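You operate a simulated robot arm through the tools that you are given. There is no shell and no other tool. Be economical: measure what you need, move in short steps, check, and stop when the job is done.

You run a simulated robot arm. Do the job below in one go: nothing can be reset, and whatever is moved stays where it is left.

## Task
Open the four turn knobs on the base and lay both brackets in the brackets tray.
Where things are to end (x, y in the base frame): black bracket within 30 mm of [210, -240]; silver bracket within 30 mm of [260, -340].

It is judged by the outcome, as a careful person would: the job done as asked, and still so three seconds after it is handed in. It fails if anything else is knocked over, pushed out of place, dropped, spilled or broken.

## Robot
A 6-joint arm with a two-finger parallel gripper, fixed in place. Base frame: the origin is at the foot of the arm, x ahead of it, y to its left, z up; the work surface is at about z = 790. Readings come in mm, degrees, newtons and seconds.
With the tool pointing down near the work surface it reaches from about 260 to 680 mm from the base axis. Its first joint turns from -66.0 to 66.0 degrees. Payload 2.9 kg.
Tool frame: the origin (TCP) lies between the finger pads and is the grasp point; the fingertips stand 30 mm ahead of it; z points along the fingers, y is the line along which they close. The gripper opens to 110 mm. The fingers are 20 mm wide and 10 mm thick; the gripper's body (48 by 112 mm) begins 55 mm behind the TCP.
Orientation is that of the tool frame in the base frame, as a unit quaternion [w, x, y, z]. With the fingers straight down and closing along the base's y, the tool's x points along the base's -x, its y along +y and its z along -z.

## Interface
- The arm moves only by the tool drive_tool. Its argument "series" is a list of rows, each a list of 7 numbers: the shift along the tool's x, y, z in cm, then the turn, a rotation vector about the tool's x, y, z in degrees, then the finger opening in cm, from 0 to 11. In form: [[x, y, z, wx, wy, wz, grip], ...]. A call has 1 to 12 rows; each row is the pose to reach, as a shift and turn from the pose commanded when the call began, along the tool's axes at that moment. Each row takes 0.2 s and may step no farther than 50 mm and 8.6 degrees from the row before; otherwise, or with a gripper value out of range, the whole call is refused. Where a pose cannot be reached the arm comes as near as it can. A force on the tool above 40 N (or 10 N above the force at the start of the call, whichever is more), or a blocked arm, ends the call early, and 0.2 s more pass. The fingers move at their own pace (about 108 mm/s each) and stop on an object; they squeeze with about 38 N. The grip force told is the motor's: it shows also when the fingers shut on nothing. Time passes only in rows, and 0.2 s behind the last, so rows that repeat a pose let the fingers close. The reply holds the time, the measured pose of the TCP, the force on the tool along the base axes, the opening and the grip force, in the units named above and with some noise, with the torque about the TCP (base axes, N m) and any sound that the robot's microphone picked up.
- Cameras (640 x 400 px; columns grow to the right, rows downward): "scene" is fixed at [74.6, 452, 1344.4]; the picture's right is [-0.68, -0.73, 0.00], its down [-0.54, 0.50, -0.68] and it looks along [0.50, -0.46, -0.74] (base axes); focal length 214 px, centre (320, 200). "wrist" rides on the gripper at [72, 17, -103] in the tool frame; the picture's right is [-0.23, 0.97, 0.00], its down [-0.76, -0.18, -0.62] and it looks along [-0.61, -0.14, 0.78] (tool axes); focal length 222 px, centre (320, 200). There is no depth. A picture from a camera that has moved, and an enlarged one, comes with that camera's place and axes in the base frame and with its lens. The place of the scene camera against the robot may be out by one fixed shift of up to 25 mm in any direction.
- camera(camera): a new picture of that camera. It takes no simulated time.
- enlarge(camera, box): a new picture of the part [left, top, right, bottom] of that camera's present view, enlarged. It takes no simulated time.
- finish_job(): hands the job in; it is judged then, once.

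Work in short steps. Places have to be worked out from the pictures, the camera data and where the tool is seen: move nearer, look again, correct. Check each grasp and each placing, and mend what went wrong. You have 120 turns and 76 pictures in all, those below and enlarged ones among them. Open the gripper and draw the arm clear of the work before you hand the job in, unless the task says otherwise; then end with one line.

The tools are called after "Request:" by a JSON object that holds its "api" and its "payload". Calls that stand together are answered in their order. drive_tool: Moves the arm, as the interface text tells. Its arguments: {"type":"object","properties":{"series":{"type":"array","items":{"type":"array","items":{"type":"number"}}}},"required":["series"]} The other tools are called the same way: camera (camera) takes a picture; enlarge (camera, box) takes an enlarged picture of a part of a camera's view; finish_job () hands the job in.

At the start:

```text
time: 0.0
position: [265.5, -282.7, 1258.5]
ee_rot: [0.0, 0.0, 1.0, 0.0]
ft_force: [0.3, -0.3, 0.2]
moment: [0.02, 0.0, 0.01]
finger_gap: 109.8
grip_force: 0.1
```

scene: 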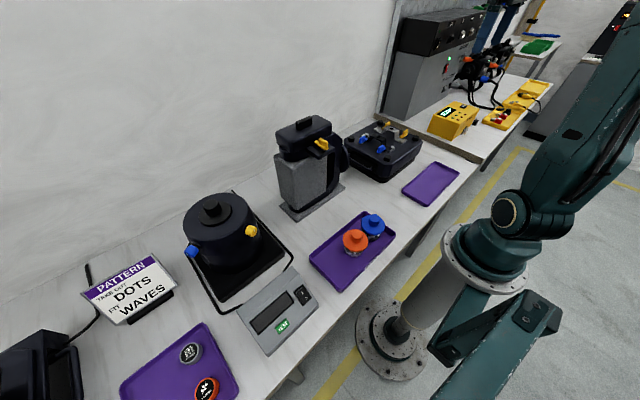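
wrist: 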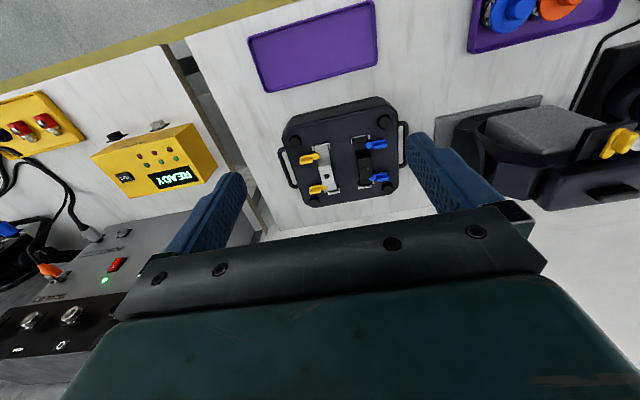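

The fixture with four knobs and two brackets sits around (450, -260), with the empty tray near (230, -290). I'll take a closer look at the fixture from both cameras.

Request:
{"api": "enlarge", "payload": {"camera": "wrist", "box": [265, 85, 425, 215]}}

Request:
{"api": "enlarge", "payload": {"camera": "scene", "box": [330, 105, 470, 215]}}

```text
3.08 times, centred on (345, 150) of wrist
camera zoom: at [193.8, -267.6, 1362.1], right [0.23, 0.97, 0.0], down [0.76, -0.18, 0.62], along [0.61, -0.14, -0.78], focal length 684 px, centre (243, 354)
```

zoom: 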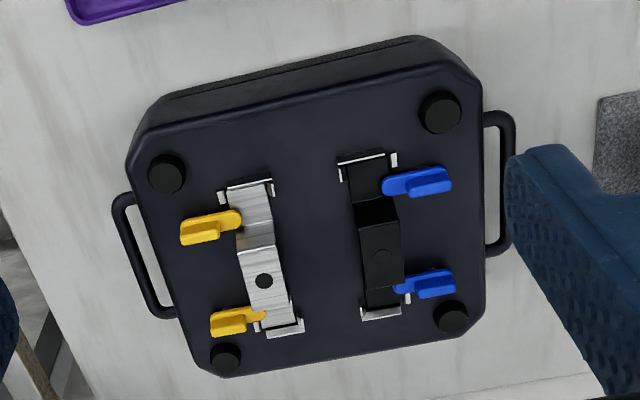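

```text
3.64 times, centred on (400, 160) of scene
camera zoom: at [74.6, 452.0, 1344.4], right [-0.68, -0.73, 0.0], down [-0.54, 0.5, -0.68], along [0.5, -0.46, -0.74], focal length 780 px, centre (29, 346)
```

zoom: 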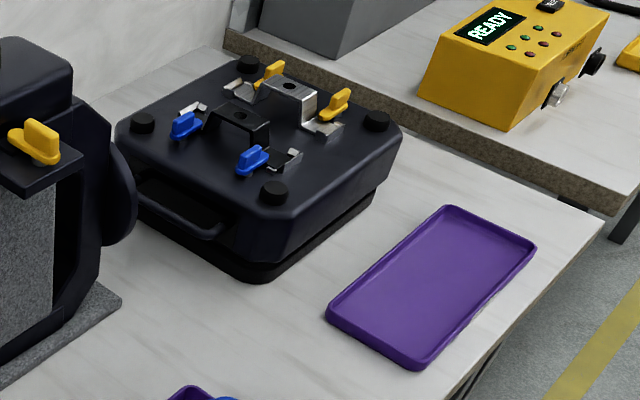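

I'll move closer for a better view of the knobs.

Request:
{"api": "drive_tool", "payload": {"series": [[-1.5, 0, 4.5, 0, 0, 0, 11], [-3, 0, 9, 0, 0, 0, 11], [-4.5, 0, 13.5, 0, 0, 0, 11], [-4.5, 0, 16, 0, 0, 0, 11], [-4.5, 0, 16, 0, 0, 0, 11]]}}

Request:
{"api": "camera", "payload": {"camera": "wrist"}}

```text
time: 1.2
position: [308.2, -284.6, 1097.5]
ee_rot: [0.0, 0.0, 1.0, 0.0]
ft_force: [-0.5, -0.4, -0.7]
moment: [-0.02, -0.02, -0.01]
finger_gap: 110.0
grip_force: 0.1
```

```text
71 pictures are left
camera wrist: at [237.5, -268.4, 1200.5], right [0.23, 0.97, 0.0], down [0.76, -0.18, 0.62], along [0.61, -0.14, -0.78], focal length 222 px, centre (320, 200)
```

wrist: 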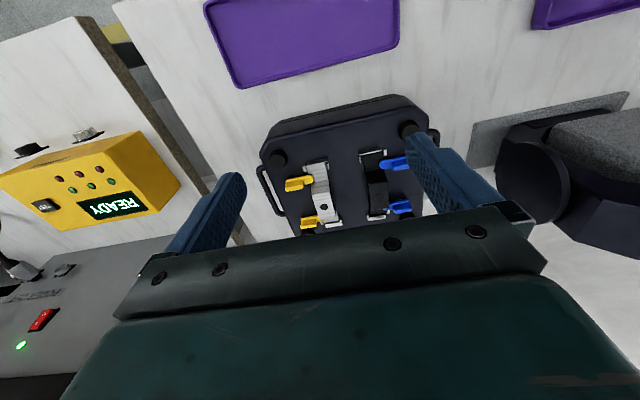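

Request:
{"api": "enlarge", "payload": {"camera": "wrist", "box": [250, 90, 442, 246]}}

```text
2.56 times, centred on (346, 168) of wrist
camera zoom: at [237.5, -268.4, 1200.5], right [0.23, 0.97, 0.0], down [0.76, -0.18, 0.62], along [0.61, -0.14, -0.78], focal length 570 px, centre (253, 282)
```

zoom: 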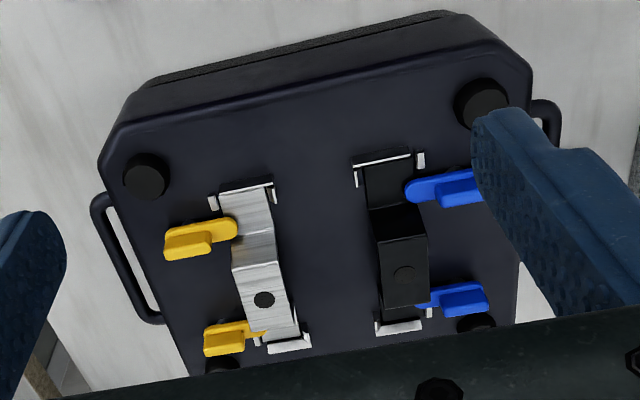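

The fixture appears to be aligned with the base axes: knobs near (438,-357), (534,-356), (438,-187) and (530,-183), with the bracket tops at about z 912. I'll zoom in on the knob shape.

Request:
{"api": "enlarge", "payload": {"camera": "scene", "box": [360, 115, 425, 156]}}

Request:
{"api": "drive_tool", "payload": {"series": [[2, 0, 4, 0, 0, 0, 11], [4, 0, 8, 0, 0, 0, 11], [4, 0, 10, 0, 0, 0, 11], [4, 0, 10, 0, 0, 0, 11]]}}

Request:
{"api": "camera", "payload": {"camera": "wrist"}}

```text
9.76 times, centred on (392, 136) of scene
camera zoom: at [74.6, 452.0, 1344.4], right [-0.68, -0.73, 0.0], down [-0.54, 0.5, -0.68], along [0.5, -0.46, -0.74], focal length 2092 px, centre (-387, 829)
```

zoom: 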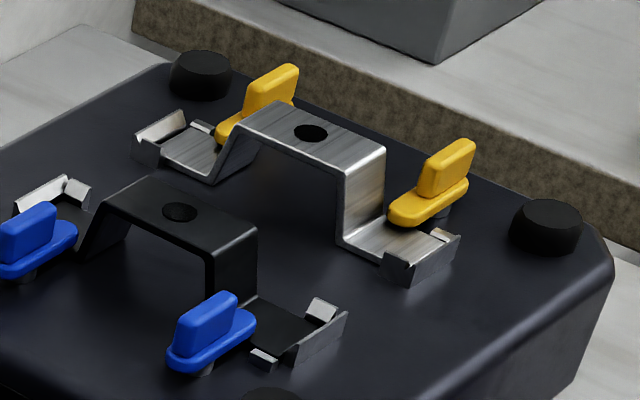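

```text
time: 2.2
position: [268.1, -282.9, 997.8]
ee_rot: [0.0, 0.001, 1.0, 0.0]
ft_force: [0.1, -0.1, 0.2]
moment: [0.01, -0.03, 0.02]
finger_gap: 109.8
grip_force: 0.1
```

```text
68 pictures are left
camera wrist: at [197.4, -267.0, 1100.8], right [0.23, 0.97, 0.0], down [0.76, -0.18, 0.62], along [0.61, -0.14, -0.78], focal length 222 px, centre (320, 200)
```

wrist: 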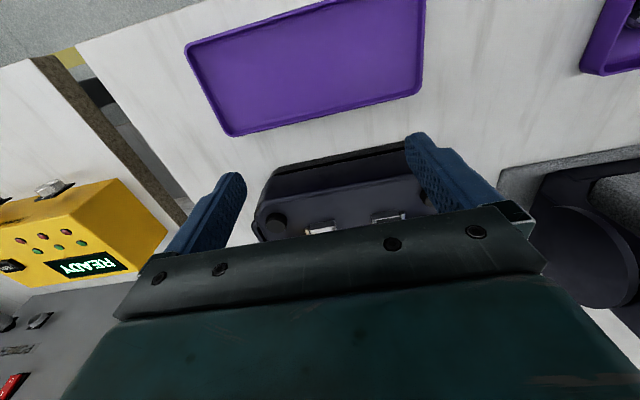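

Each knob is an oblong tab with an upright fin over its pivot, and the tab lies over a bracket foot. I'll move above the near yellow knob and turn 90° so that the fingers close along x and straddle the fin.

Request:
{"api": "drive_tool", "payload": {"series": [[-1.5, -0.7, -1, 0, 0, 8.2, 11], [-3, -1.4, -1.5, 0, 0, 16.4, 11], [-4.6, -2.0, -1.5, 0, 0, 24.6, 11], [-6.2, -2.7, -1.5, 0, 0, 32.8, 11], [-7.8, -3.4, -1.5, 0, 0, 41, 11], [-9.4, -4.1, -1.5, 0, 0, 49.2, 11], [-11, -4.8, -1.5, 0, 0, 57.4, 11], [-12.6, -5.5, -1.5, 0, 0, 65.6, 11], [-14.2, -6.2, -1.5, 0, 0, 73.8, 11], [-15.7, -6.9, -1.5, 0, 0, 82, 11], [-17, -7.4, -1.5, 0, 0, 90, 11], [-17, -7.4, -1.5, 0, 0, 90, 11]]}}

Request:
{"api": "camera", "payload": {"camera": "wrist"}}

```text
time: 4.8
position: [441.2, -357.2, 1014.3]
ee_rot: [0.0, 0.708, 0.706, -0.001]
ft_force: [-0.2, 0.1, 0.0]
moment: [0.0, -0.01, 0.02]
finger_gap: 110.0
grip_force: 0.1
```

```text
67 pictures are left
camera wrist: at [459.2, -286.1, 1116.7], right [0.97, -0.23, 0.0], down [-0.18, -0.76, 0.62], along [-0.14, -0.61, -0.78], focal length 222 px, centre (320, 200)
```

wrist: 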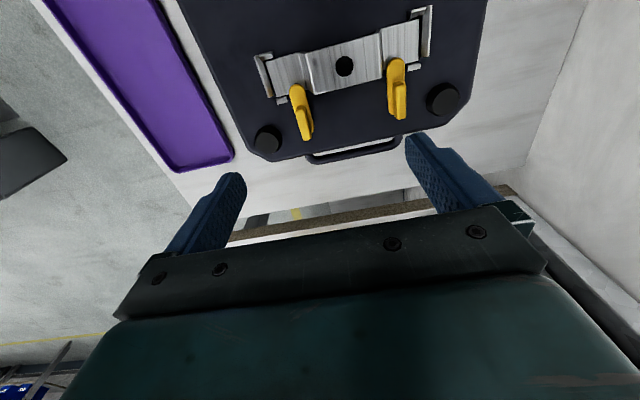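

Request:
{"api": "enlarge", "payload": {"camera": "wrist", "box": [235, 0, 475, 165]}}

```text
2.42 times, centred on (355, 82) of wrist
camera zoom: at [459.2, -286.1, 1116.7], right [0.97, -0.23, 0.0], down [-0.18, -0.76, 0.62], along [-0.14, -0.61, -0.78], focal length 538 px, centre (235, 485)
```

zoom: 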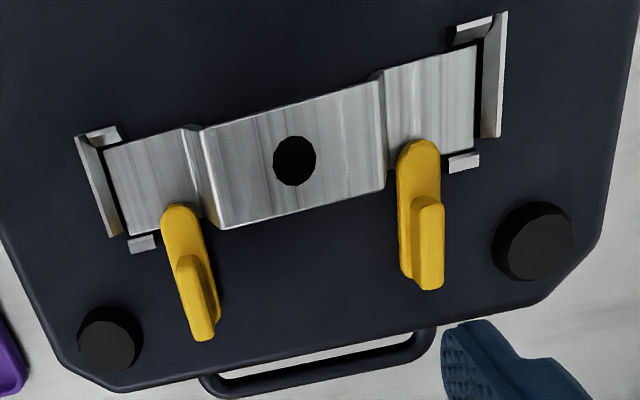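

The near yellow fin is at about (428, -356) with its top near z 903, and its long axis runs along y. I'll align over it, close the fingers partly and go part of the way down.

Request:
{"api": "drive_tool", "payload": {"series": [[0.1, -1.3, 2.5, 0, 0, 0, 4], [0.1, -1.3, 5, 0, 0, 0, 4], [0.1, -1.3, 6.5, 0, 0, 0, 4], [0.1, -1.3, 6.5, 0, 0, 0, 4]]}}

Request:
{"api": "camera", "payload": {"camera": "wrist"}}

```text
time: 5.8
position: [426.4, -356.7, 948.4]
ee_rot: [0.0, 0.707, 0.707, 0.0]
ft_force: [-0.1, -0.2, -0.4]
moment: [0.0, 0.0, 0.0]
finger_gap: 40.3
grip_force: 0.0
```

```text
65 pictures are left
camera wrist: at [445.0, -285.0, 1051.4], right [0.97, -0.23, 0.0], down [-0.18, -0.76, 0.62], along [-0.14, -0.61, -0.78], focal length 222 px, centre (320, 200)
```

wrist: 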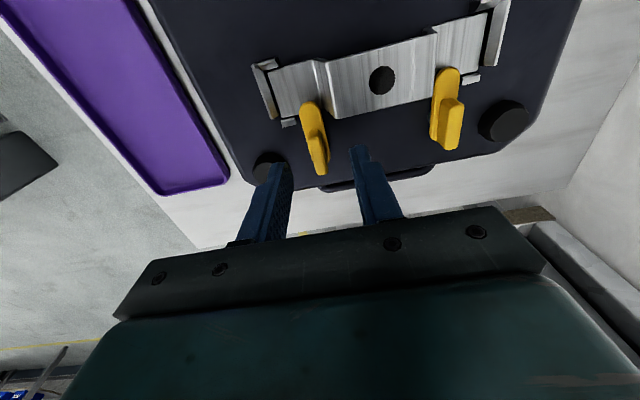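

Request:
{"api": "enlarge", "payload": {"camera": "wrist", "box": [240, 90, 400, 200]}}

```text
3.64 times, centred on (320, 145) of wrist
camera zoom: at [445.0, -285.0, 1051.4], right [0.97, -0.23, 0.0], down [-0.18, -0.76, 0.62], along [-0.14, -0.61, -0.78], focal length 808 px, centre (320, 400)
```

zoom: 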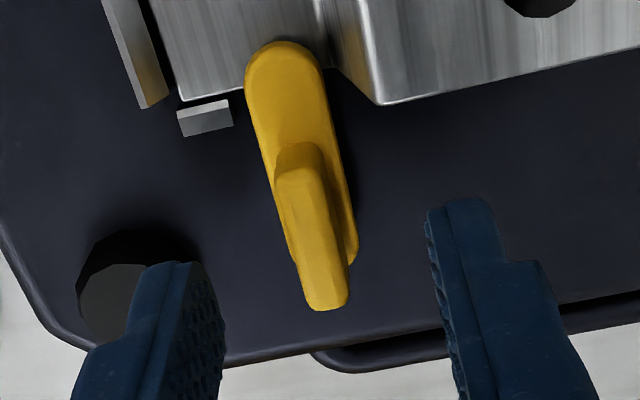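

The fin centre is at (426.7, -360), so I'll shift 3.5 mm, narrow the opening and go down around the fin.

Request:
{"api": "drive_tool", "payload": {"series": [[-0.35, 0, 0, 0, 0, 0, 3], [-0.35, 0, 1.5, 0, 0, 0, 3], [-0.35, 0, 3.0, 0, 0, 0, 3], [-0.35, 0, 3.0, 0, 0, 0, 3]]}}

Request:
{"api": "enlarge", "payload": {"camera": "wrist", "box": [240, 90, 400, 200]}}

```text
time: 6.8
position: [426.1, -358.9, 917.5]
ee_rot: [0.0, 0.707, 0.707, 0.0]
ft_force: [0.1, -1.1, 0.6]
moment: [0.01, 0.01, 0.03]
finger_gap: 30.0
grip_force: 0.0
```

```text
3.64 times, centred on (320, 145) of wrist
camera zoom: at [444.9, -288.0, 1021.7], right [0.97, -0.23, 0.0], down [-0.18, -0.76, 0.62], along [-0.14, -0.61, -0.78], focal length 808 px, centre (320, 400)
```

zoom: 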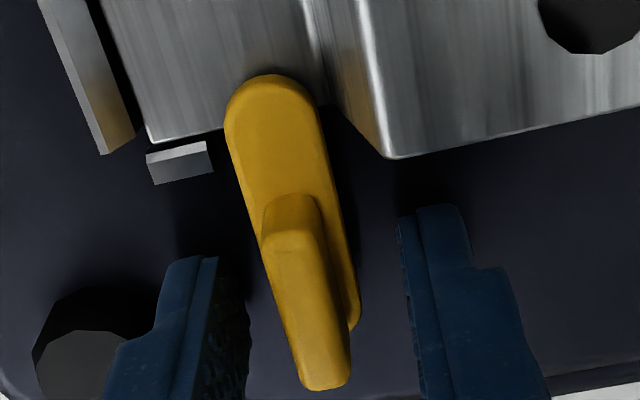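

The fingers straddle the fin cleanly, so I'll close on it.

Request:
{"api": "drive_tool", "payload": {"series": [[0, 0, 0, 0, 0, 0, 1], [0, 0, 0, 0, 0, 0, 0], [0, 0, 0, 0, 0, 0, 0]]}}

Request:
{"api": "enlarge", "payload": {"camera": "wrist", "box": [240, 90, 400, 200]}}

```text
time: 7.6
position: [427.0, -359.3, 918.3]
ee_rot: [-0.001, 0.707, 0.707, 0.0]
ft_force: [-5.4, 0.4, 1.0]
moment: [-0.08, 0.12, 0.07]
finger_gap: 14.9
grip_force: 45.0
```

```text
3.64 times, centred on (320, 145) of wrist
camera zoom: at [444.5, -288.1, 1021.6], right [0.97, -0.23, 0.0], down [-0.18, -0.76, 0.62], along [-0.14, -0.61, -0.78], focal length 808 px, centre (320, 400)
```

zoom: 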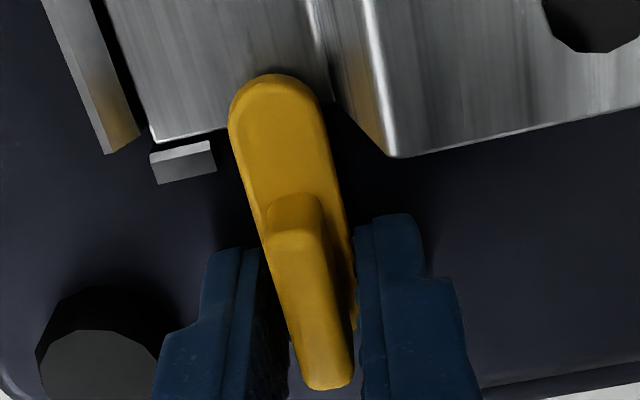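

I have a firm grip (14.9 mm). I'll try a small turn and watch the torque and sound.

Request:
{"api": "drive_tool", "payload": {"series": [[0, 0, 0, 0, 0, -5, 0], [0, 0, 0, 0, 0, -10, 0], [0, 0, 0, 0, 0, -15, 0], [0, 0, 0, 0, 0, -20, 0]]}}

Request:
{"api": "enlarge", "payload": {"camera": "wrist", "box": [240, 90, 400, 200]}}

```text
time: 8.6
position: [427.1, -358.2, 919.2]
ee_rot: [0.0, 0.572, 0.821, 0.0]
ft_force: [7.3, 6.7, -6.2]
moment: [-0.2, -0.35, -0.06]
finger_gap: 14.6
grip_force: 45.0
```

```text
3.64 times, centred on (320, 145) of wrist
camera zoom: at [420.0, -286.3, 1021.6], right [0.99, 0.12, 0.0], down [0.1, -0.78, 0.62], along [0.08, -0.62, -0.78], focal length 808 px, centre (320, 400)
```

zoom: 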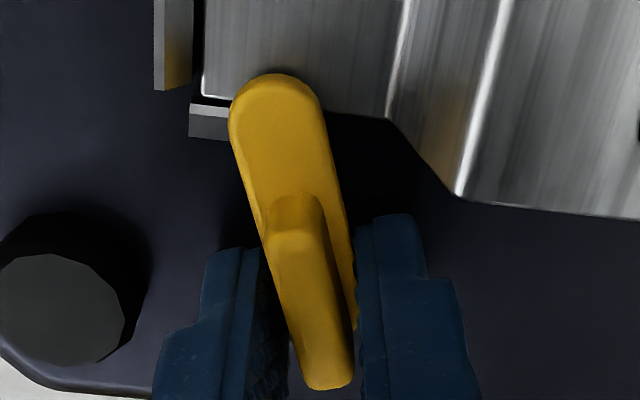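

The knob turns with the gripper at low torque. I'll continue.

Request:
{"api": "drive_tool", "payload": {"series": [[0, 0, 0, 0, 0, -7, 0], [0, 0, 0, 0, 0, -14, 0], [0, 0, 0, 0, 0, -21, 0], [0, 0, 0, 0, 0, -28, 0], [0, 0, 0, 0, 0, -35, 0]]}}

```text
time: 9.8
position: [430.0, -356.6, 918.5]
ee_rot: [0.001, 0.295, 0.955, 0.001]
ft_force: [31.5, 17.0, -8.7]
moment: [0.96, 0.23, -0.14]
finger_gap: 14.9
grip_force: 44.8
```

The rising force along (+x, +y) shows that the pivot lies a few mm toward the bracket from my grip point. I'll shift along that arc to relieve it before continuing.

Request:
{"api": "drive_tool", "payload": {"series": [[-0.14, 0.28, 0, 0, 0, 0, 0], [-0.28, 0.56, 0, 0, 0, 0, 0], [-0.28, 0.56, 0, 0, 0, 0, 0]]}}

```text
time: 10.6
position: [430.3, -356.4, 918.1]
ee_rot: [-0.003, 0.302, 0.953, 0.001]
ft_force: [-6.0, 11.3, -1.0]
moment: [-0.2, -0.6, 0.01]
finger_gap: 14.7
grip_force: 44.7
```

Request:
{"api": "drive_tool", "payload": {"series": [[0.04, 0.08, 0, 0, 0, -7, 0], [0.08, 0.14, 0, 0, 0, -14, 0], [0.12, 0.19, 0, 0, 0, -21, 0], [0.16, 0.24, 0, 0, 0, -28, 0], [0.2, 0.29, 0, 0, 0, -35, 0], [0.2, 0.29, 0, 0, 0, -35, 0]]}}

Request:
{"api": "enlarge", "payload": {"camera": "wrist", "box": [220, 70, 420, 200]}}

```text
time: 12.0
position: [431.9, -353.8, 918.8]
ee_rot: [-0.001, 0.0, 1.0, 0.001]
ft_force: [-17.8, -0.4, -3.9]
moment: [-0.05, 0.73, 0.02]
finger_gap: 14.9
grip_force: 45.3
```

```text
3.08 times, centred on (320, 135) of wrist
camera zoom: at [360.9, -338.0, 1021.9], right [0.23, 0.97, 0.0], down [0.76, -0.18, 0.62], along [0.6, -0.14, -0.78], focal length 684 px, centre (320, 400)
```

zoom: 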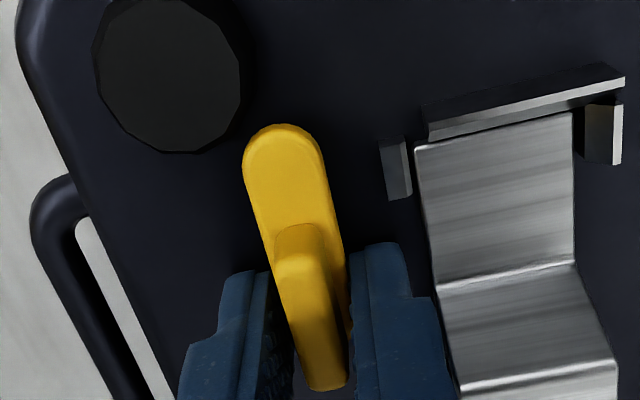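

The near yellow knob is open by 90°, and its pivot is near (427, -354). I'll release, lift, turn back to +90° yaw and move above the far yellow knob at about (519, -354).

Request:
{"api": "drive_tool", "payload": {"series": [[0, 0, 0, 0, 0, 0, 3], [0, 0, 0, 0, 0, 0, 3], [0, 0, -3, 0, 0, 0, 3], [0, 0, -6, 0, 0, 0, 4]]}}

Request:
{"api": "drive_tool", "payload": {"series": [[-0.8, 0, 0, 0, 0, 8.2, 4], [-1.6, 0, 0, 0, 0, 16.4, 4], [-2.4, 0, 0, 0, 0, 24.6, 4], [-3.2, 0, 0, 0, 0, 32.8, 4], [-4, 0, 0, 0, 0, 41, 4], [-4.8, 0, 0, 0, 0, 49.2, 4], [-5.6, 0, 0, 0, 0, 57.4, 4], [-6.4, 0, 0, 0, 0, 65.6, 4], [-7.2, 0, 0, 0, 0, 73.8, 4], [-8, 0, 0, 0, 0, 82, 4], [-8.8, 0, 0, 0, 0, 90, 4], [-8.8, 0, 0, 0, 0, 90, 4]]}}

Request:
{"api": "enlarge", "payload": {"camera": "wrist", "box": [220, 50, 440, 200]}}

```text
time: 13.0
position: [433.2, -352.0, 977.5]
ee_rot: [0.0, -0.001, 1.0, 0.001]
ft_force: [0.8, -0.5, -0.3]
moment: [0.0, 0.03, -0.01]
finger_gap: 39.9
grip_force: 0.0
```

```text
time: 15.6
position: [521.6, -351.8, 978.0]
ee_rot: [0.0, 0.708, 0.707, 0.0]
ft_force: [0.1, -0.1, -0.1]
moment: [0.0, 0.03, 0.01]
finger_gap: 40.0
grip_force: 0.1
```

```text
2.67 times, centred on (330, 125) of wrist
camera zoom: at [539.5, -281.4, 1081.9], right [0.97, -0.23, 0.0], down [-0.18, -0.76, 0.62], along [-0.14, -0.61, -0.78], focal length 592 px, centre (293, 400)
```

zoom: 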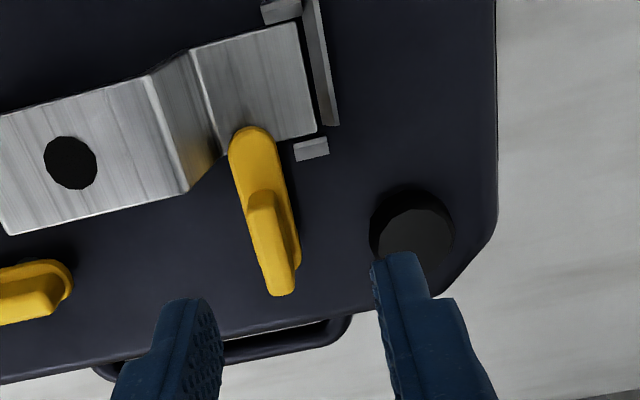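

The far yellow fin is at x≈515 with its pivot at y≈-352. I'll align and go down.

Request:
{"api": "drive_tool", "payload": {"series": [[-0.05, -0.65, 2, 0, 0, 0, 3], [-0.05, -0.65, 4.5, 0, 0, 0, 3], [-0.05, -0.65, 5.95, 0, 0, 0, 3], [-0.05, -0.65, 5.95, 0, 0, 0, 3]]}}

Request:
{"api": "enlarge", "payload": {"camera": "wrist", "box": [240, 90, 400, 200]}}

```text
time: 16.6
position: [514.6, -353.3, 919.5]
ee_rot: [-0.001, 0.707, 0.707, 0.0]
ft_force: [0.4, 0.4, -0.1]
moment: [0.0, 0.01, -0.01]
finger_gap: 30.1
grip_force: 0.1
```

```text
3.64 times, centred on (320, 145) of wrist
camera zoom: at [532.2, -280.9, 1022.5], right [0.97, -0.23, 0.0], down [-0.18, -0.76, 0.62], along [-0.14, -0.61, -0.78], focal length 808 px, centre (320, 400)
```

zoom: 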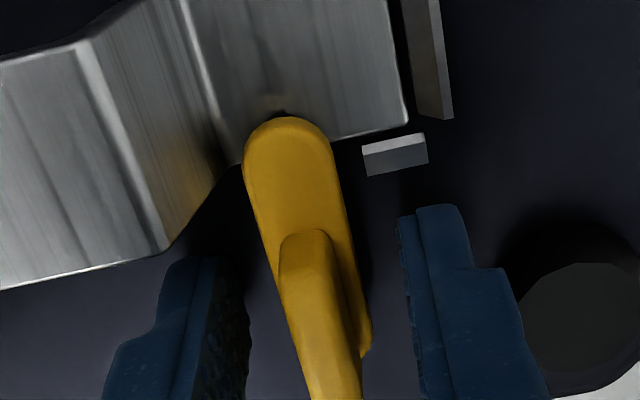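

Request:
{"api": "drive_tool", "payload": {"series": [[0, 0.2, 0, 0, 0, 0, 1.5], [0, 0.2, 0, 0, 0, 0, 0], [0, 0.2, 0, 0, 0, 0, 0], [0, 0.2, 0, 0, 0, -7, 0], [0, 0.2, 0, 0, 0, -14, 0], [0, 0.2, 0, 0, 0, -21, 0]]}}

```text
time: 18.0
position: [514.0, -355.8, 920.0]
ee_rot: [0.0, 0.57, 0.822, 0.0]
ft_force: [-20.9, -6.5, 4.8]
moment: [-0.17, 0.48, -1.19]
finger_gap: 20.7
grip_force: 44.8
```

The gap grew to 20.7 mm with a −1.2 N m torque, so this knob may not turn in this direction. I'll take a picture to check.

Request:
{"api": "enlarge", "payload": {"camera": "wrist", "box": [240, 90, 400, 200]}}

```text
3.64 times, centred on (320, 145) of wrist
camera zoom: at [506.5, -282.4, 1022.4], right [0.99, 0.13, 0.0], down [0.1, -0.78, 0.62], along [0.08, -0.62, -0.78], focal length 808 px, centre (320, 400)
```

zoom: 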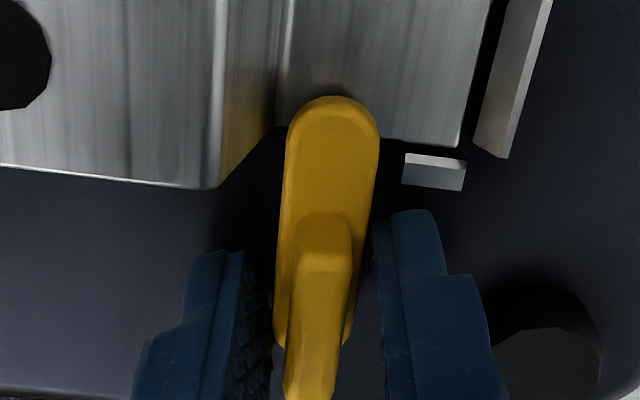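

The knob stayed put, so it opens the other way. I'll return, re-grip squarely and turn in the opposite sense.

Request:
{"api": "drive_tool", "payload": {"series": [[0, 0, 0, 0, 0, 7, 0], [0, 0, 0, 0, 0, 14, 0], [0, 0, 0, 0, 0, 21, 2.5], [0, 0, 0, 0, 0, 21, 2.5], [0, 0, 0, 0, 0, 21, 0], [0, 0, 0, 0, 0, 21, 0]]}}

Request:
{"api": "drive_tool", "payload": {"series": [[0, 0, 0, 0, 0, 7, 0], [0, 0, 0, 0, 0, 14, 0], [0, 0, 0, 0, 0, 21, 0]]}}

```text
time: 19.4
position: [513.7, -353.3, 918.8]
ee_rot: [-0.003, 0.707, 0.707, -0.001]
ft_force: [-21.9, 7.2, 7.4]
moment: [0.9, 0.39, 0.0]
finger_gap: 14.7
grip_force: 45.5
```

```text
time: 20.2
position: [513.9, -354.0, 919.1]
ee_rot: [-0.003, 0.825, 0.566, -0.001]
ft_force: [-21.1, 2.8, 6.3]
moment: [1.13, 0.09, -0.02]
finger_gap: 14.8
grip_force: 44.8
```

It turns in this direction. I'll relieve the x force and continue.

Request:
{"api": "drive_tool", "payload": {"series": [[-0.1, -0.28, 0, 0, 0, 7, 0], [-0.1, -0.28, 0, 0, 0, 14, 0], [-0.1, -0.28, 0, 0, 0, 21, 0], [-0.1, -0.28, 0, 0, 0, 28, 0], [-0.1, -0.28, 0, 0, 0, 35, 0]]}}

Request:
{"api": "drive_tool", "payload": {"series": [[0, 0, 0, 0, 0, 7, 0], [0, 0, 0, 0, 0, 14, 0], [0, 0, 0, 0, 0, 21, 0], [0, 0, 0, 0, 0, 28, 0], [0, 0, 0, 0, 0, 34, 0], [0, 0, 0, 0, 0, 34, 0]]}}

Request:
{"api": "enlarge", "payload": {"camera": "wrist", "box": [220, 70, 420, 200]}}

```text
time: 21.4
position: [514.4, -352.3, 919.1]
ee_rot: [0.001, 0.956, 0.292, 0.001]
ft_force: [14.9, 1.2, -5.7]
moment: [-0.47, 0.45, 0.0]
finger_gap: 14.8
grip_force: 45.1
```

```text
time: 22.8
position: [514.6, -353.6, 919.8]
ee_rot: [0.002, 1.0, 0.001, 0.001]
ft_force: [26.2, 5.7, -1.2]
moment: [0.19, -0.36, 0.01]
finger_gap: 14.6
grip_force: 44.8
```

```text
3.08 times, centred on (320, 135) of wrist
camera zoom: at [588.2, -371.4, 1023.0], right [-0.23, -0.97, 0.0], down [-0.76, 0.18, 0.62], along [-0.6, 0.14, -0.78], focal length 684 px, centre (320, 400)
```

zoom: 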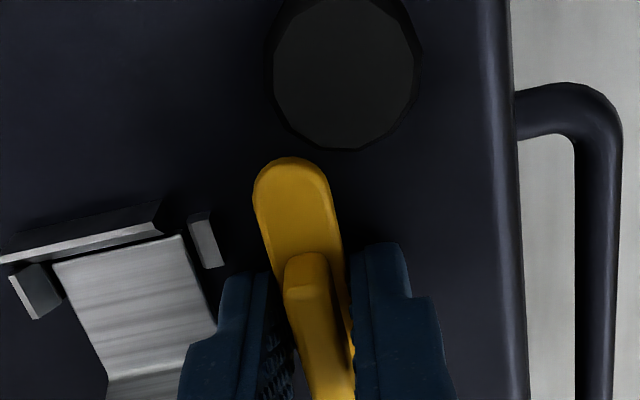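

The far yellow knob is open. I'll release, lift and swing over the far blue knob at about (514, -188) at +90° yaw.

Request:
{"api": "drive_tool", "payload": {"series": [[0, 0, 0, 0, 0, 0, 3], [0, 0, 0, 0, 0, 0, 3], [0, 0, -3, 0, 0, 0, 3], [0, 0, -6, 0, 0, 0, 4]]}}

Request:
{"api": "drive_tool", "payload": {"series": [[0, -1.5, -1, 0, 0, -8.2, 4], [0, -3, -1, 0, 0, -16.4, 4], [0, -4.5, -1, 0, 0, -24.6, 4], [0, -6, -1, 0, 0, -32.8, 4], [0, -7.5, -1, 0, 0, -41, 4], [0, -9, -1, 0, 0, -49.2, 4], [0, -10.5, -1, 0, 0, -57.4, 4], [0, -12, -1, 0, 0, -65.6, 4], [0, -13.5, -1, 0, 0, -73.8, 4], [0, -15, -1, 0, 0, -82, 4], [0, -16.5, -1, 0, 0, -90, 4], [0, -16.5, -1, 0, 0, -90, 4]]}}

Request:
{"api": "camera", "payload": {"camera": "wrist"}}

Request:
{"api": "enlarge", "payload": {"camera": "wrist", "box": [220, 50, 440, 200]}}

```text
time: 23.8
position: [513.2, -354.0, 978.8]
ee_rot: [0.0, 1.0, 0.0, -0.001]
ft_force: [-0.3, -0.7, 0.2]
moment: [-0.01, 0.04, 0.01]
finger_gap: 40.0
grip_force: 0.1
```

```text
time: 26.4
position: [511.9, -190.4, 989.2]
ee_rot: [-0.001, 0.706, 0.708, 0.0]
ft_force: [0.5, 0.3, -0.3]
moment: [-0.01, -0.03, -0.02]
finger_gap: 39.8
grip_force: 0.0
```

```text
55 pictures are left
camera wrist: at [530.1, -118.1, 1092.0], right [0.97, -0.23, 0.0], down [-0.18, -0.76, 0.62], along [-0.14, -0.61, -0.78], focal length 222 px, centre (320, 200)
```

wrist: 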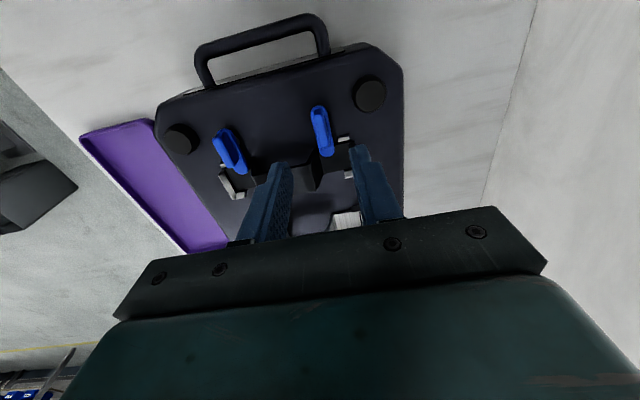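

```text
2.67 times, centred on (330, 125) of wrist
camera zoom: at [530.1, -118.1, 1092.0], right [0.97, -0.23, 0.0], down [-0.18, -0.76, 0.62], along [-0.14, -0.61, -0.78], focal length 592 px, centre (293, 400)
```

zoom: 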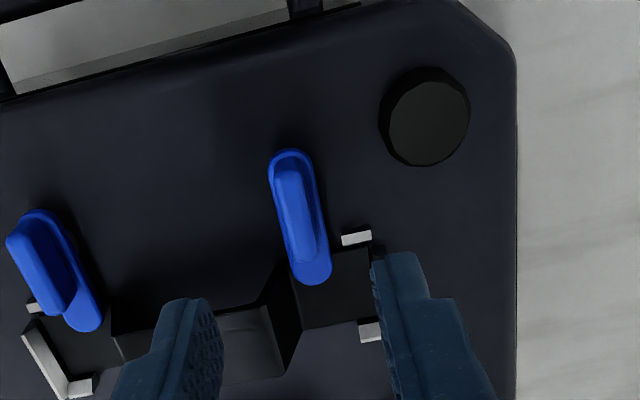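

The far blue fin is centred at (514, -189), so its pivot should be near y -195. I'll align and go down.

Request:
{"api": "drive_tool", "payload": {"series": [[-0.46, 0.22, 2.5, 0, 0, 0, 3], [-0.46, 0.22, 5.5, 0, 0, 0, 3], [-0.46, 0.22, 7.0, 0, 0, 0, 3], [-0.46, 0.22, 7.0, 0, 0, 0, 3]]}}

Request:
{"api": "enlarge", "payload": {"camera": "wrist", "box": [240, 90, 400, 200]}}

```text
time: 27.4
position: [515.2, -195.0, 923.0]
ee_rot: [0.003, 0.707, 0.708, 0.001]
ft_force: [-5.4, 4.4, 33.6]
moment: [-0.18, -0.4, 0.0]
finger_gap: 27.5
grip_force: 0.2
```

```text
3.64 times, centred on (320, 145) of wrist
camera zoom: at [532.8, -123.2, 1025.5], right [0.97, -0.23, 0.01], down [-0.18, -0.76, 0.62], along [-0.14, -0.61, -0.78], focal length 808 px, centre (320, 400)
```

zoom: 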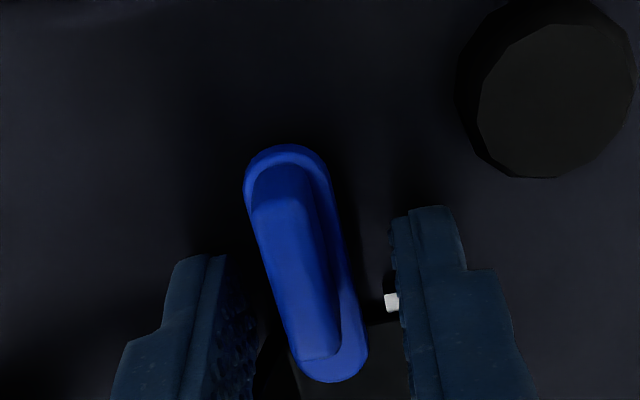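

The right finger touched the bracket's clip at y≈-204. I'll back up, shift 5.5 mm outward (grip at y≈-189.5), narrow the opening and go down again.

Request:
{"api": "drive_tool", "payload": {"series": [[0, 0, -1, 0, 0, 0, 3], [0.55, -0.1, -1, 0, 0, 0, 2.6], [0.55, -0.1, 0, 0, 0, 0, 2.6], [0.55, -0.1, 0, 0, 0, 0, 2.6]]}}

Request:
{"api": "enlarge", "payload": {"camera": "wrist", "box": [240, 90, 400, 200]}}

```text
time: 28.4
position: [513.2, -188.4, 919.4]
ee_rot: [0.0, 0.707, 0.707, -0.001]
ft_force: [-0.1, 0.2, 0.2]
moment: [-0.01, 0.01, -0.02]
finger_gap: 25.7
grip_force: 0.0
```

```text
3.64 times, centred on (320, 145) of wrist
camera zoom: at [531.3, -116.9, 1022.1], right [0.97, -0.23, 0.0], down [-0.18, -0.76, 0.62], along [-0.14, -0.61, -0.78], focal length 808 px, centre (320, 400)
```

zoom: 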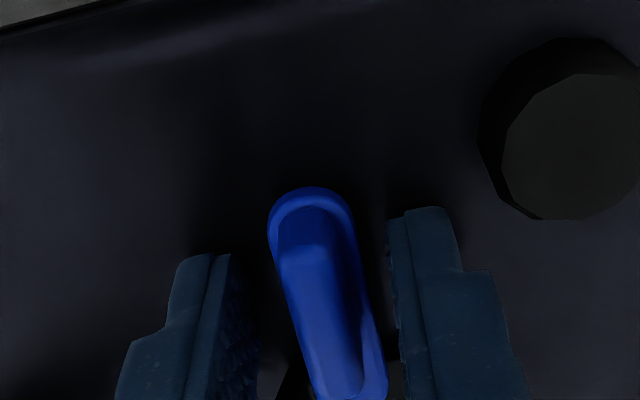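

Now there's no contact force. I'll close on the fin and turn in the negative sense for a mirrored knob.

Request:
{"api": "drive_tool", "payload": {"series": [[0, 0.1, 0, 0, 0, 0, 1], [0, 0.1, 0, 0, 0, 0, 0], [0, 0.1, 0, 0, 0, 0, 0]]}}

Request:
{"api": "drive_tool", "payload": {"series": [[0, 0, 0, 0, 0, -6, 0], [0, 0, 0, 0, 0, -12, 0], [0, 0, 0, 0, 0, -18, 0]]}}

```text
time: 29.2
position: [513.6, -187.4, 917.9]
ee_rot: [0.001, 0.708, 0.706, -0.001]
ft_force: [-2.2, -1.8, -0.3]
moment: [-0.38, 0.07, 0.02]
finger_gap: 14.7
grip_force: 45.4
```

```text
time: 30.0
position: [515.0, -188.2, 919.4]
ee_rot: [0.0, 0.587, 0.809, 0.0]
ft_force: [-4.8, -1.0, -3.8]
moment: [-1.35, -0.37, -0.01]
finger_gap: 15.0
grip_force: 45.1
```

It turns freely. I'll continue to 90°.

Request:
{"api": "drive_tool", "payload": {"series": [[0, 0, 0, 0, 0, -7, 0], [0, 0, 0, 0, 0, -14, 0], [0, 0, 0, 0, 0, -21, 0], [0, 0, 0, 0, 0, -28, 0], [0, 0, 0, 0, 0, -36, 0]]}}

Request:
{"api": "drive_tool", "payload": {"series": [[0, 0, 0, 0, 0, -7, 0], [0, 0, 0, 0, 0, -14, 0], [0, 0, 0, 0, 0, -21, 0], [0, 0, 0, 0, 0, -28, 0], [0, 0, 0, 0, 0, -36, 0], [0, 0, 0, 0, 0, -36, 0]]}}

Request:
{"api": "enlarge", "payload": {"camera": "wrist", "box": [220, 70, 420, 200]}}

```text
time: 31.2
position: [515.4, -187.7, 920.0]
ee_rot: [0.001, 0.307, 0.952, 0.001]
ft_force: [11.6, 2.4, -9.6]
moment: [0.84, 0.8, -0.02]
finger_gap: 14.8
grip_force: 44.9
```

```text
time: 32.6
position: [517.5, -186.3, 919.7]
ee_rot: [0.0, -0.005, 1.0, 0.002]
ft_force: [18.0, 22.7, -10.9]
moment: [0.46, -0.51, -0.37]
finger_gap: 14.7
grip_force: 44.8
```

```text
3.08 times, centred on (320, 135) of wrist
camera zoom: at [445.2, -170.9, 1022.3], right [0.22, 0.98, 0.0], down [0.76, -0.17, 0.62], along [0.61, -0.13, -0.78], focal length 684 px, centre (320, 400)
```

zoom: 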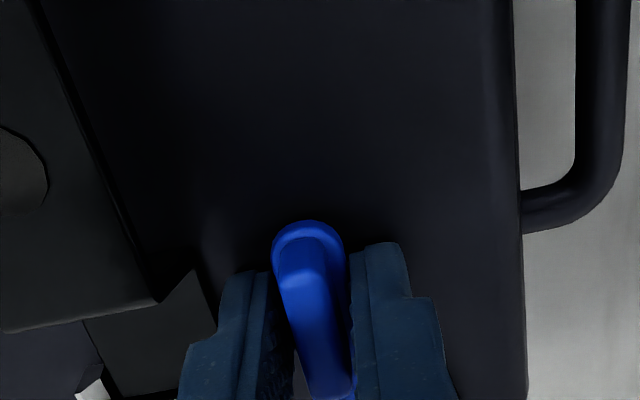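

The far blue knob is open. I'll release, lift and go to the near blue knob.

Request:
{"api": "drive_tool", "payload": {"series": [[0, 0, 0, 0, 0, 0, 2.5], [0, 0, 0, 0, 0, 0, 2.5], [0, 0, -3, 0, 0, 0, 2.5], [0, 0, -6, 0, 0, 0, 4]]}}

Request:
{"api": "drive_tool", "payload": {"series": [[0.8, 0, 0, 0, 0, 8.2, 4], [1.6, 0, 0, 0, 0, 16.4, 4], [2.4, 0, 0, 0, 0, 24.6, 4], [3.2, 0, 0, 0, 0, 32.8, 4], [4, 0, 0, 0, 0, 41, 4], [4.8, 0, 0, 0, 0, 49.2, 4], [5.6, 0, 0, 0, 0, 57.4, 4], [6.4, 0, 0, 0, 0, 65.6, 4], [7.2, 0, 0, 0, 0, 73.8, 4], [8, 0, 0, 0, 0, 82, 4], [8.8, 0, 0, 0, 0, 90, 4], [8.8, 0, 0, 0, 0, 90, 4]]}}

Request:
{"api": "enlarge", "payload": {"camera": "wrist", "box": [220, 50, 440, 200]}}

```text
time: 33.6
position: [515.9, -190.9, 980.4]
ee_rot: [-0.001, 0.001, 1.0, 0.0]
ft_force: [-0.5, -0.2, 0.0]
moment: [-0.01, 0.01, 0.0]
finger_gap: 40.2
grip_force: 0.0
```

```text
time: 36.2
position: [426.6, -188.0, 980.2]
ee_rot: [-0.001, 0.707, 0.707, 0.0]
ft_force: [0.7, -0.4, 0.2]
moment: [0.0, -0.02, 0.0]
finger_gap: 39.9
grip_force: 0.0
```

```text
2.67 times, centred on (330, 125) of wrist
camera zoom: at [445.4, -116.5, 1082.9], right [0.97, -0.23, 0.0], down [-0.18, -0.76, 0.62], along [-0.14, -0.61, -0.78], focal length 592 px, centre (293, 400)
```

zoom: 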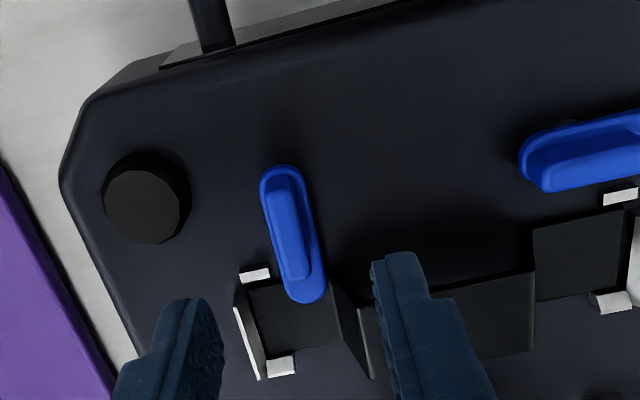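

The near blue fin is centred right under the tool. I'll go straight down with a narrow opening and grip it.

Request:
{"api": "drive_tool", "payload": {"series": [[0, 0.05, 2, 0, 0, 0, 2.6], [0, 0.05, 4.5, 0, 0, 0, 2.6], [0, 0.05, 6.1, 0, 0, 0, 2.6], [0, 0.05, 6.1, 0, 0, 0, 2.6]]}}

Request:
{"api": "enlarge", "payload": {"camera": "wrist", "box": [240, 90, 400, 200]}}

```text
time: 37.2
position: [428.1, -187.7, 918.4]
ee_rot: [0.0, 0.707, 0.708, 0.0]
ft_force: [-1.1, 1.2, 6.7]
moment: [0.04, 0.14, -0.03]
finger_gap: 26.1
grip_force: 0.1
```

```text
3.64 times, centred on (320, 145) of wrist
camera zoom: at [445.6, -117.0, 1021.2], right [0.97, -0.23, 0.0], down [-0.18, -0.76, 0.62], along [-0.14, -0.61, -0.78], focal length 808 px, centre (320, 400)
```

zoom: 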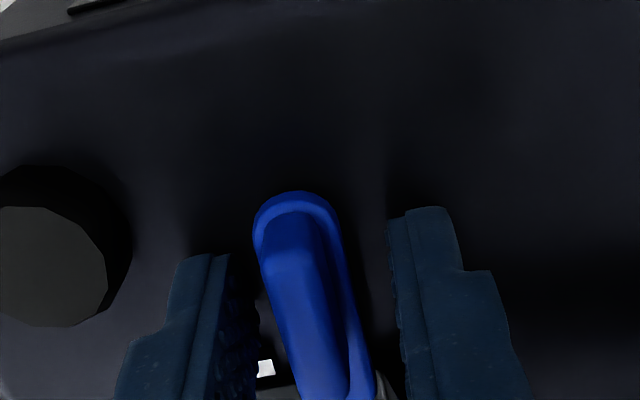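

Request:
{"api": "drive_tool", "payload": {"series": [[0.2, -0.15, -0.15, 0, 0, 0, 2.6], [0.2, -0.15, -0.15, 0, 0, 0, 0], [0.2, -0.15, -0.15, 0, 0, 0, 0], [0.2, -0.15, -0.15, 0, 0, 0, 0]]}}

Request:
{"api": "drive_tool", "payload": {"series": [[0, 0, 0, 0, 0, 6, 0], [0, 0, 0, 0, 0, 12, 0], [0, 0, 0, 0, 0, 18, 0]]}}

```text
time: 38.2
position: [425.5, -186.7, 918.7]
ee_rot: [0.0, 0.708, 0.707, -0.001]
ft_force: [2.0, -1.9, -10.4]
moment: [-0.15, -0.11, 0.01]
finger_gap: 14.8
grip_force: 45.3
```

```text
time: 39.0
position: [426.1, -187.0, 918.8]
ee_rot: [0.0, 0.809, 0.587, -0.001]
ft_force: [4.1, -6.7, -27.0]
moment: [0.5, -0.35, -0.02]
finger_gap: 14.4
grip_force: 45.2
```

It turns. The grip is pulling up slightly on the knob, so I'll lower the command a little and continue.

Request:
{"api": "drive_tool", "payload": {"series": [[0, 0, 0.15, 0, 0, 7, 0], [0, 0, 0.2, 0, 0, 14, 0], [0, 0, 0.2, 0, 0, 21, 0], [0, 0, 0.2, 0, 0, 28, 0], [0, 0, 0.2, 0, 0, 36, 0]]}}

Request:
{"api": "drive_tool", "payload": {"series": [[0, 0, 0, 0, 0, 7, 0], [0, 0, 0, 0, 0, 14, 0], [0, 0, 0, 0, 0, 21, 0], [0, 0, 0, 0, 0, 28, 0], [0, 0, 0, 0, 0, 36, 0], [0, 0, 0, 0, 0, 36, 0]]}}

Request:
{"api": "enlarge", "payload": {"camera": "wrist", "box": [220, 70, 420, 200]}}

```text
time: 40.2
position: [425.6, -185.2, 917.8]
ee_rot: [0.0, 0.952, 0.307, -0.001]
ft_force: [-17.3, 1.1, 16.2]
moment: [-0.29, 0.96, 0.0]
finger_gap: 14.9
grip_force: 45.2
```

```text
time: 41.6
position: [426.9, -185.2, 918.5]
ee_rot: [-0.002, 1.0, -0.001, -0.002]
ft_force: [-18.2, -1.4, 23.3]
moment: [-0.02, 0.57, 0.07]
finger_gap: 14.9
grip_force: 45.1
```

```text
3.08 times, centred on (320, 135) of wrist
camera zoom: at [499.3, -203.9, 1021.6], right [-0.23, -0.97, 0.0], down [-0.76, 0.18, 0.62], along [-0.61, 0.14, -0.78], focal length 684 px, centre (320, 400)
```

zoom: 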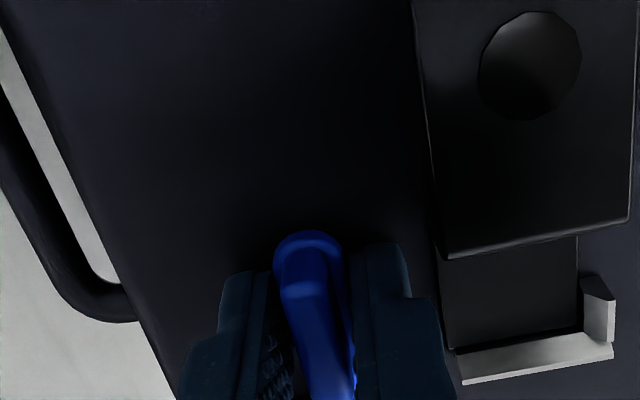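

All four knobs are turned. I'll release, lift and move above the black bracket's raised centre at about (473, -226), with the fingers closing along y.

Request:
{"api": "drive_tool", "payload": {"series": [[0, 0, 0, 0, 0, 0, 2.5], [0, 0, 0, 0, 0, 0, 2.5], [0, 0, -3.5, 0, 0, 0, 2.5], [0, 0, -7, 0, 0, 0, 6], [2.3, 2.0, -7, 0, 0, 0, 6], [4.6, 4.1, -7, 0, 0, 0, 6], [4.6, 4.1, -7, 0, 0, 0, 6]]}}

Request:
{"api": "camera", "payload": {"camera": "wrist"}}

Request:
{"api": "enlarge", "payload": {"camera": "scene", "box": [340, 105, 440, 170]}}

```text
time: 43.2
position: [472.8, -227.0, 986.8]
ee_rot: [0.0, 1.0, 0.001, -0.001]
ft_force: [-1.1, 0.1, -0.7]
moment: [-0.03, -0.01, -0.04]
finger_gap: 60.1
grip_force: 0.0
```

```text
47 pictures are left
camera wrist: at [547.2, -245.6, 1089.4], right [-0.23, -0.97, 0.0], down [-0.76, 0.18, 0.62], along [-0.61, 0.14, -0.78], focal length 222 px, centre (320, 200)
```

wrist: 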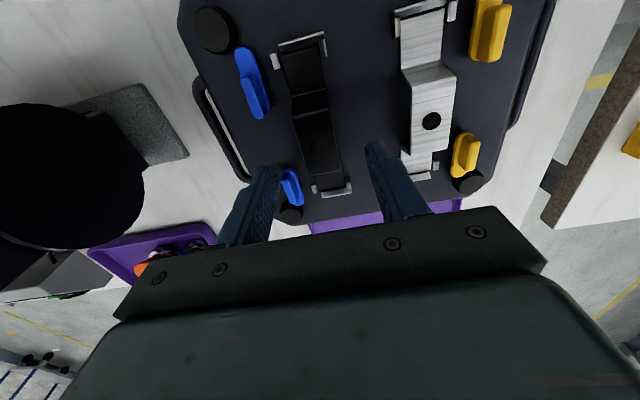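

```text
6.15 times, centred on (390, 138) of scene
camera zoom: at [74.6, 452.0, 1344.4], right [-0.68, -0.73, 0.0], down [-0.54, 0.5, -0.68], along [0.5, -0.46, -0.74], focal length 1320 px, centre (-111, 585)
```

zoom: 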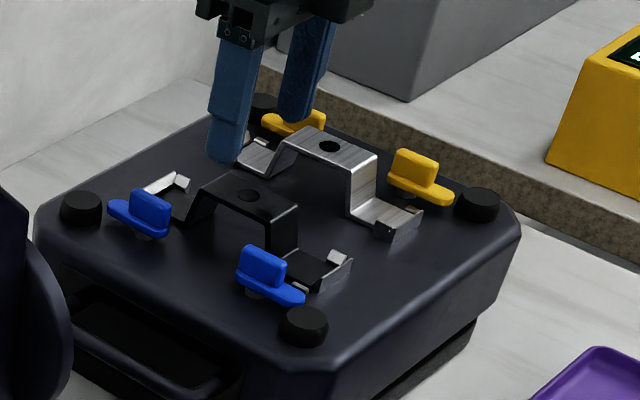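

All four knobs are open and clear of the bracket feet. I'll zoom in on the black bracket to centre on it.

Request:
{"api": "enlarge", "payload": {"camera": "wrist", "box": [230, 20, 430, 200]}}

```text
2.22 times, centred on (330, 110) of wrist
camera zoom: at [547.2, -245.6, 1089.4], right [-0.23, -0.97, 0.0], down [-0.76, 0.18, 0.62], along [-0.61, 0.14, -0.78], focal length 494 px, centre (298, 400)
```

zoom: 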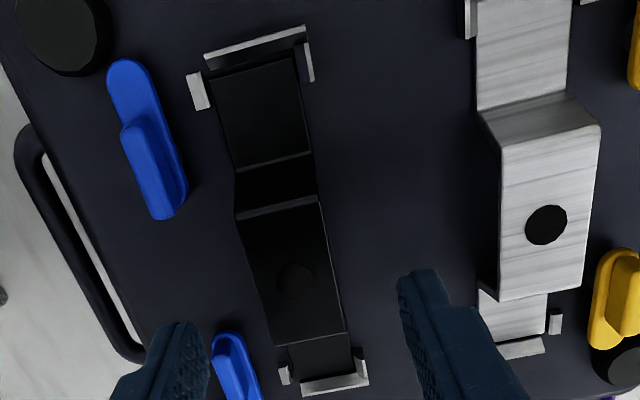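

The black bracket's top is centred at about (471, -226.5). I'll go down for a shallow grip on its top plate, with the fingertips about 22 mm below the top, and close.

Request:
{"api": "drive_tool", "payload": {"series": [[-0.2, 0, 2.5, 0, 0, 0, 6], [-0.2, 0, 5, 0, 0, 0, 6], [-0.2, 0, 6.2, 0, 0, 0, 5], [-0.2, 0, 6.2, 0, 0, 0, 5]]}}

Request:
{"api": "drive_tool", "payload": {"series": [[0, 0, 0, 0, 0, 0, 3.5], [0, 0, 0, 0, 0, 0, 2], [0, 0, 0, 0, 0, 0, 2], [0, 0, 0, 0, 0, 0, 2]]}}

Request:
{"api": "enlarge", "payload": {"camera": "scene", "box": [340, 105, 440, 170]}}

```text
time: 44.2
position: [470.0, -227.1, 926.0]
ee_rot: [0.0, 1.0, 0.0, 0.001]
ft_force: [0.4, -1.2, 0.3]
moment: [-0.02, -0.01, 0.0]
finger_gap: 50.1
grip_force: 0.1
```

```text
time: 45.2
position: [468.6, -227.2, 926.6]
ee_rot: [0.001, 1.0, 0.0, 0.0]
ft_force: [-1.2, 1.3, 0.8]
moment: [0.02, -0.05, 0.03]
finger_gap: 29.5
grip_force: 37.8
```

```text
6.15 times, centred on (390, 138) of scene
camera zoom: at [74.6, 452.0, 1344.4], right [-0.68, -0.73, 0.0], down [-0.54, 0.5, -0.68], along [0.5, -0.46, -0.74], focal length 1320 px, centre (-111, 585)
```

zoom: 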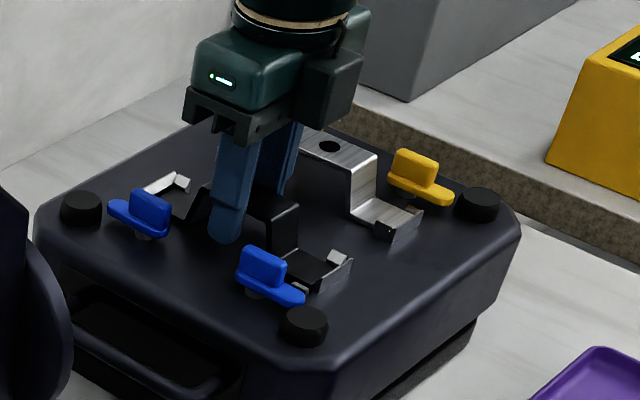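

It's gripped at 29.5 mm. I'll lift it straight out slowly.

Request:
{"api": "drive_tool", "payload": {"series": [[0, 0, -1, 0, 0, 0, 1], [0, 0, -2.5, 0, 0, 0, 1], [0, 0, -5, 0, 0, 0, 1], [0, 0, -8, 0, 0, 0, 1], [0, 0, -8, 0, 0, 0, 1]]}}

Request:
{"api": "camera", "payload": {"camera": "scene"}}

Request:
{"api": "camera", "payload": {"camera": "wrist"}}

```text
time: 46.4
position: [470.5, -228.1, 1005.6]
ee_rot: [0.0, 1.0, 0.0, 0.0]
ft_force: [0.3, 0.1, -1.0]
moment: [0.0, -0.01, 0.04]
finger_gap: 28.9
grip_force: 38.6
```

```text
43 pictures are left
```

scene: 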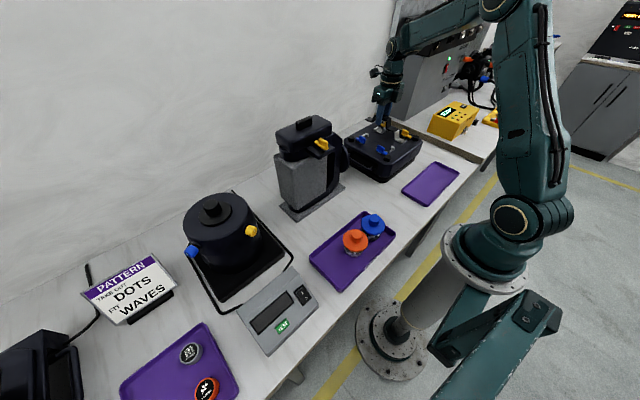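

```text
42 pictures are left
camera wrist: at [545.4, -246.0, 1108.9], right [-0.23, -0.97, 0.0], down [-0.76, 0.18, 0.62], along [-0.61, 0.14, -0.78], focal length 222 px, centre (320, 200)
```

wrist: 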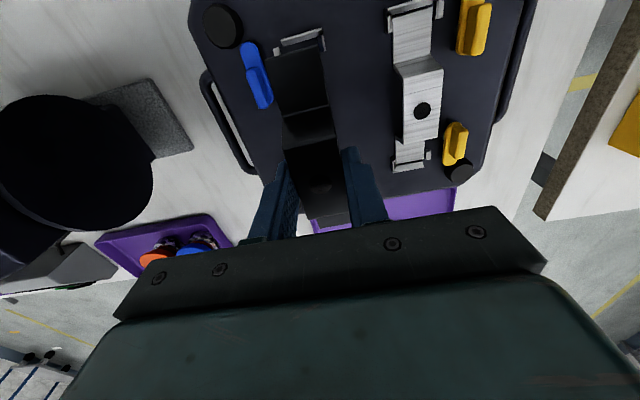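

The bracket is held level. I'll carry it over the tray, turning 90° so that it lies along y.

Request:
{"api": "drive_tool", "payload": {"series": [[-2.4, 0.1, 0, 0, 0, -8.2, 1], [-4.7, 0.2, 0, 0, 0, -16.4, 1], [-7, 0.3, 0, 0, 0, -24.6, 1], [-9.3, 0.4, 0, 0, 0, -32.8, 1], [-11.6, 0.5, 0, 0, 0, -41, 1], [-14, 0.6, 0, 0, 0, -49.2, 1], [-16.3, 0.7, 0, 0, 0, -57.4, 1], [-18.6, 0.8, 0, 0, 0, -65.6, 1], [-20.9, 0.9, 0, 0, 0, -73.8, 1], [-23.3, 1, 0, 0, 0, -82, 1], [-25.6, 1, 0, 0, 0, -90, 1], [-25.6, 1, 0, 0, 0, -90, 1]]}}

Request:
{"api": "camera", "payload": {"camera": "wrist"}}

Request:
{"api": "camera", "payload": {"camera": "scene"}}

```text
time: 49.0
position: [213.0, -237.9, 1005.9]
ee_rot: [0.0, 0.706, 0.708, 0.0]
ft_force: [-0.5, 0.6, -2.3]
moment: [-0.01, 0.0, -0.02]
finger_gap: 29.3
grip_force: 37.6
```

```text
41 pictures are left
camera wrist: at [231.2, -166.0, 1108.4], right [0.97, -0.23, 0.0], down [-0.18, -0.76, 0.62], along [-0.14, -0.61, -0.78], focal length 222 px, centre (320, 200)
```

wrist: 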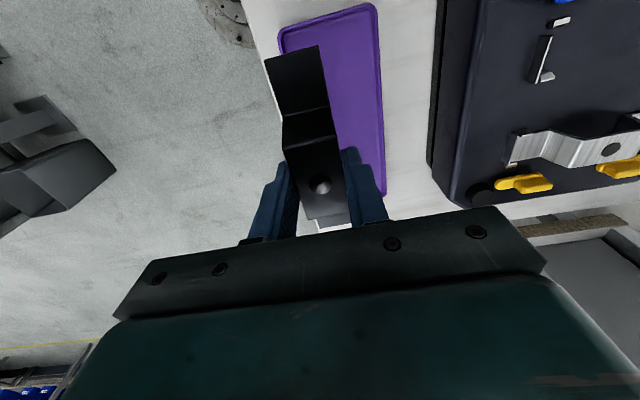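

```text
40 pictures are left
```

scene: 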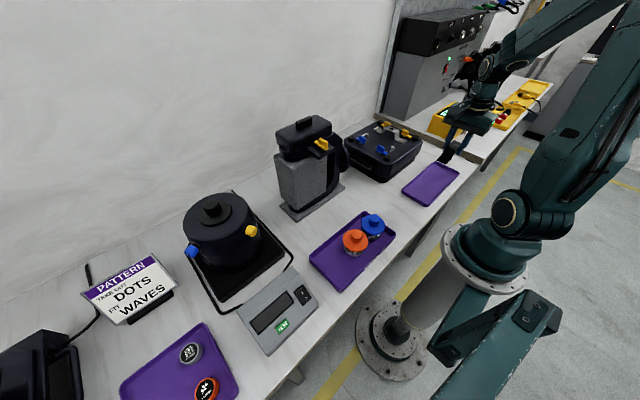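

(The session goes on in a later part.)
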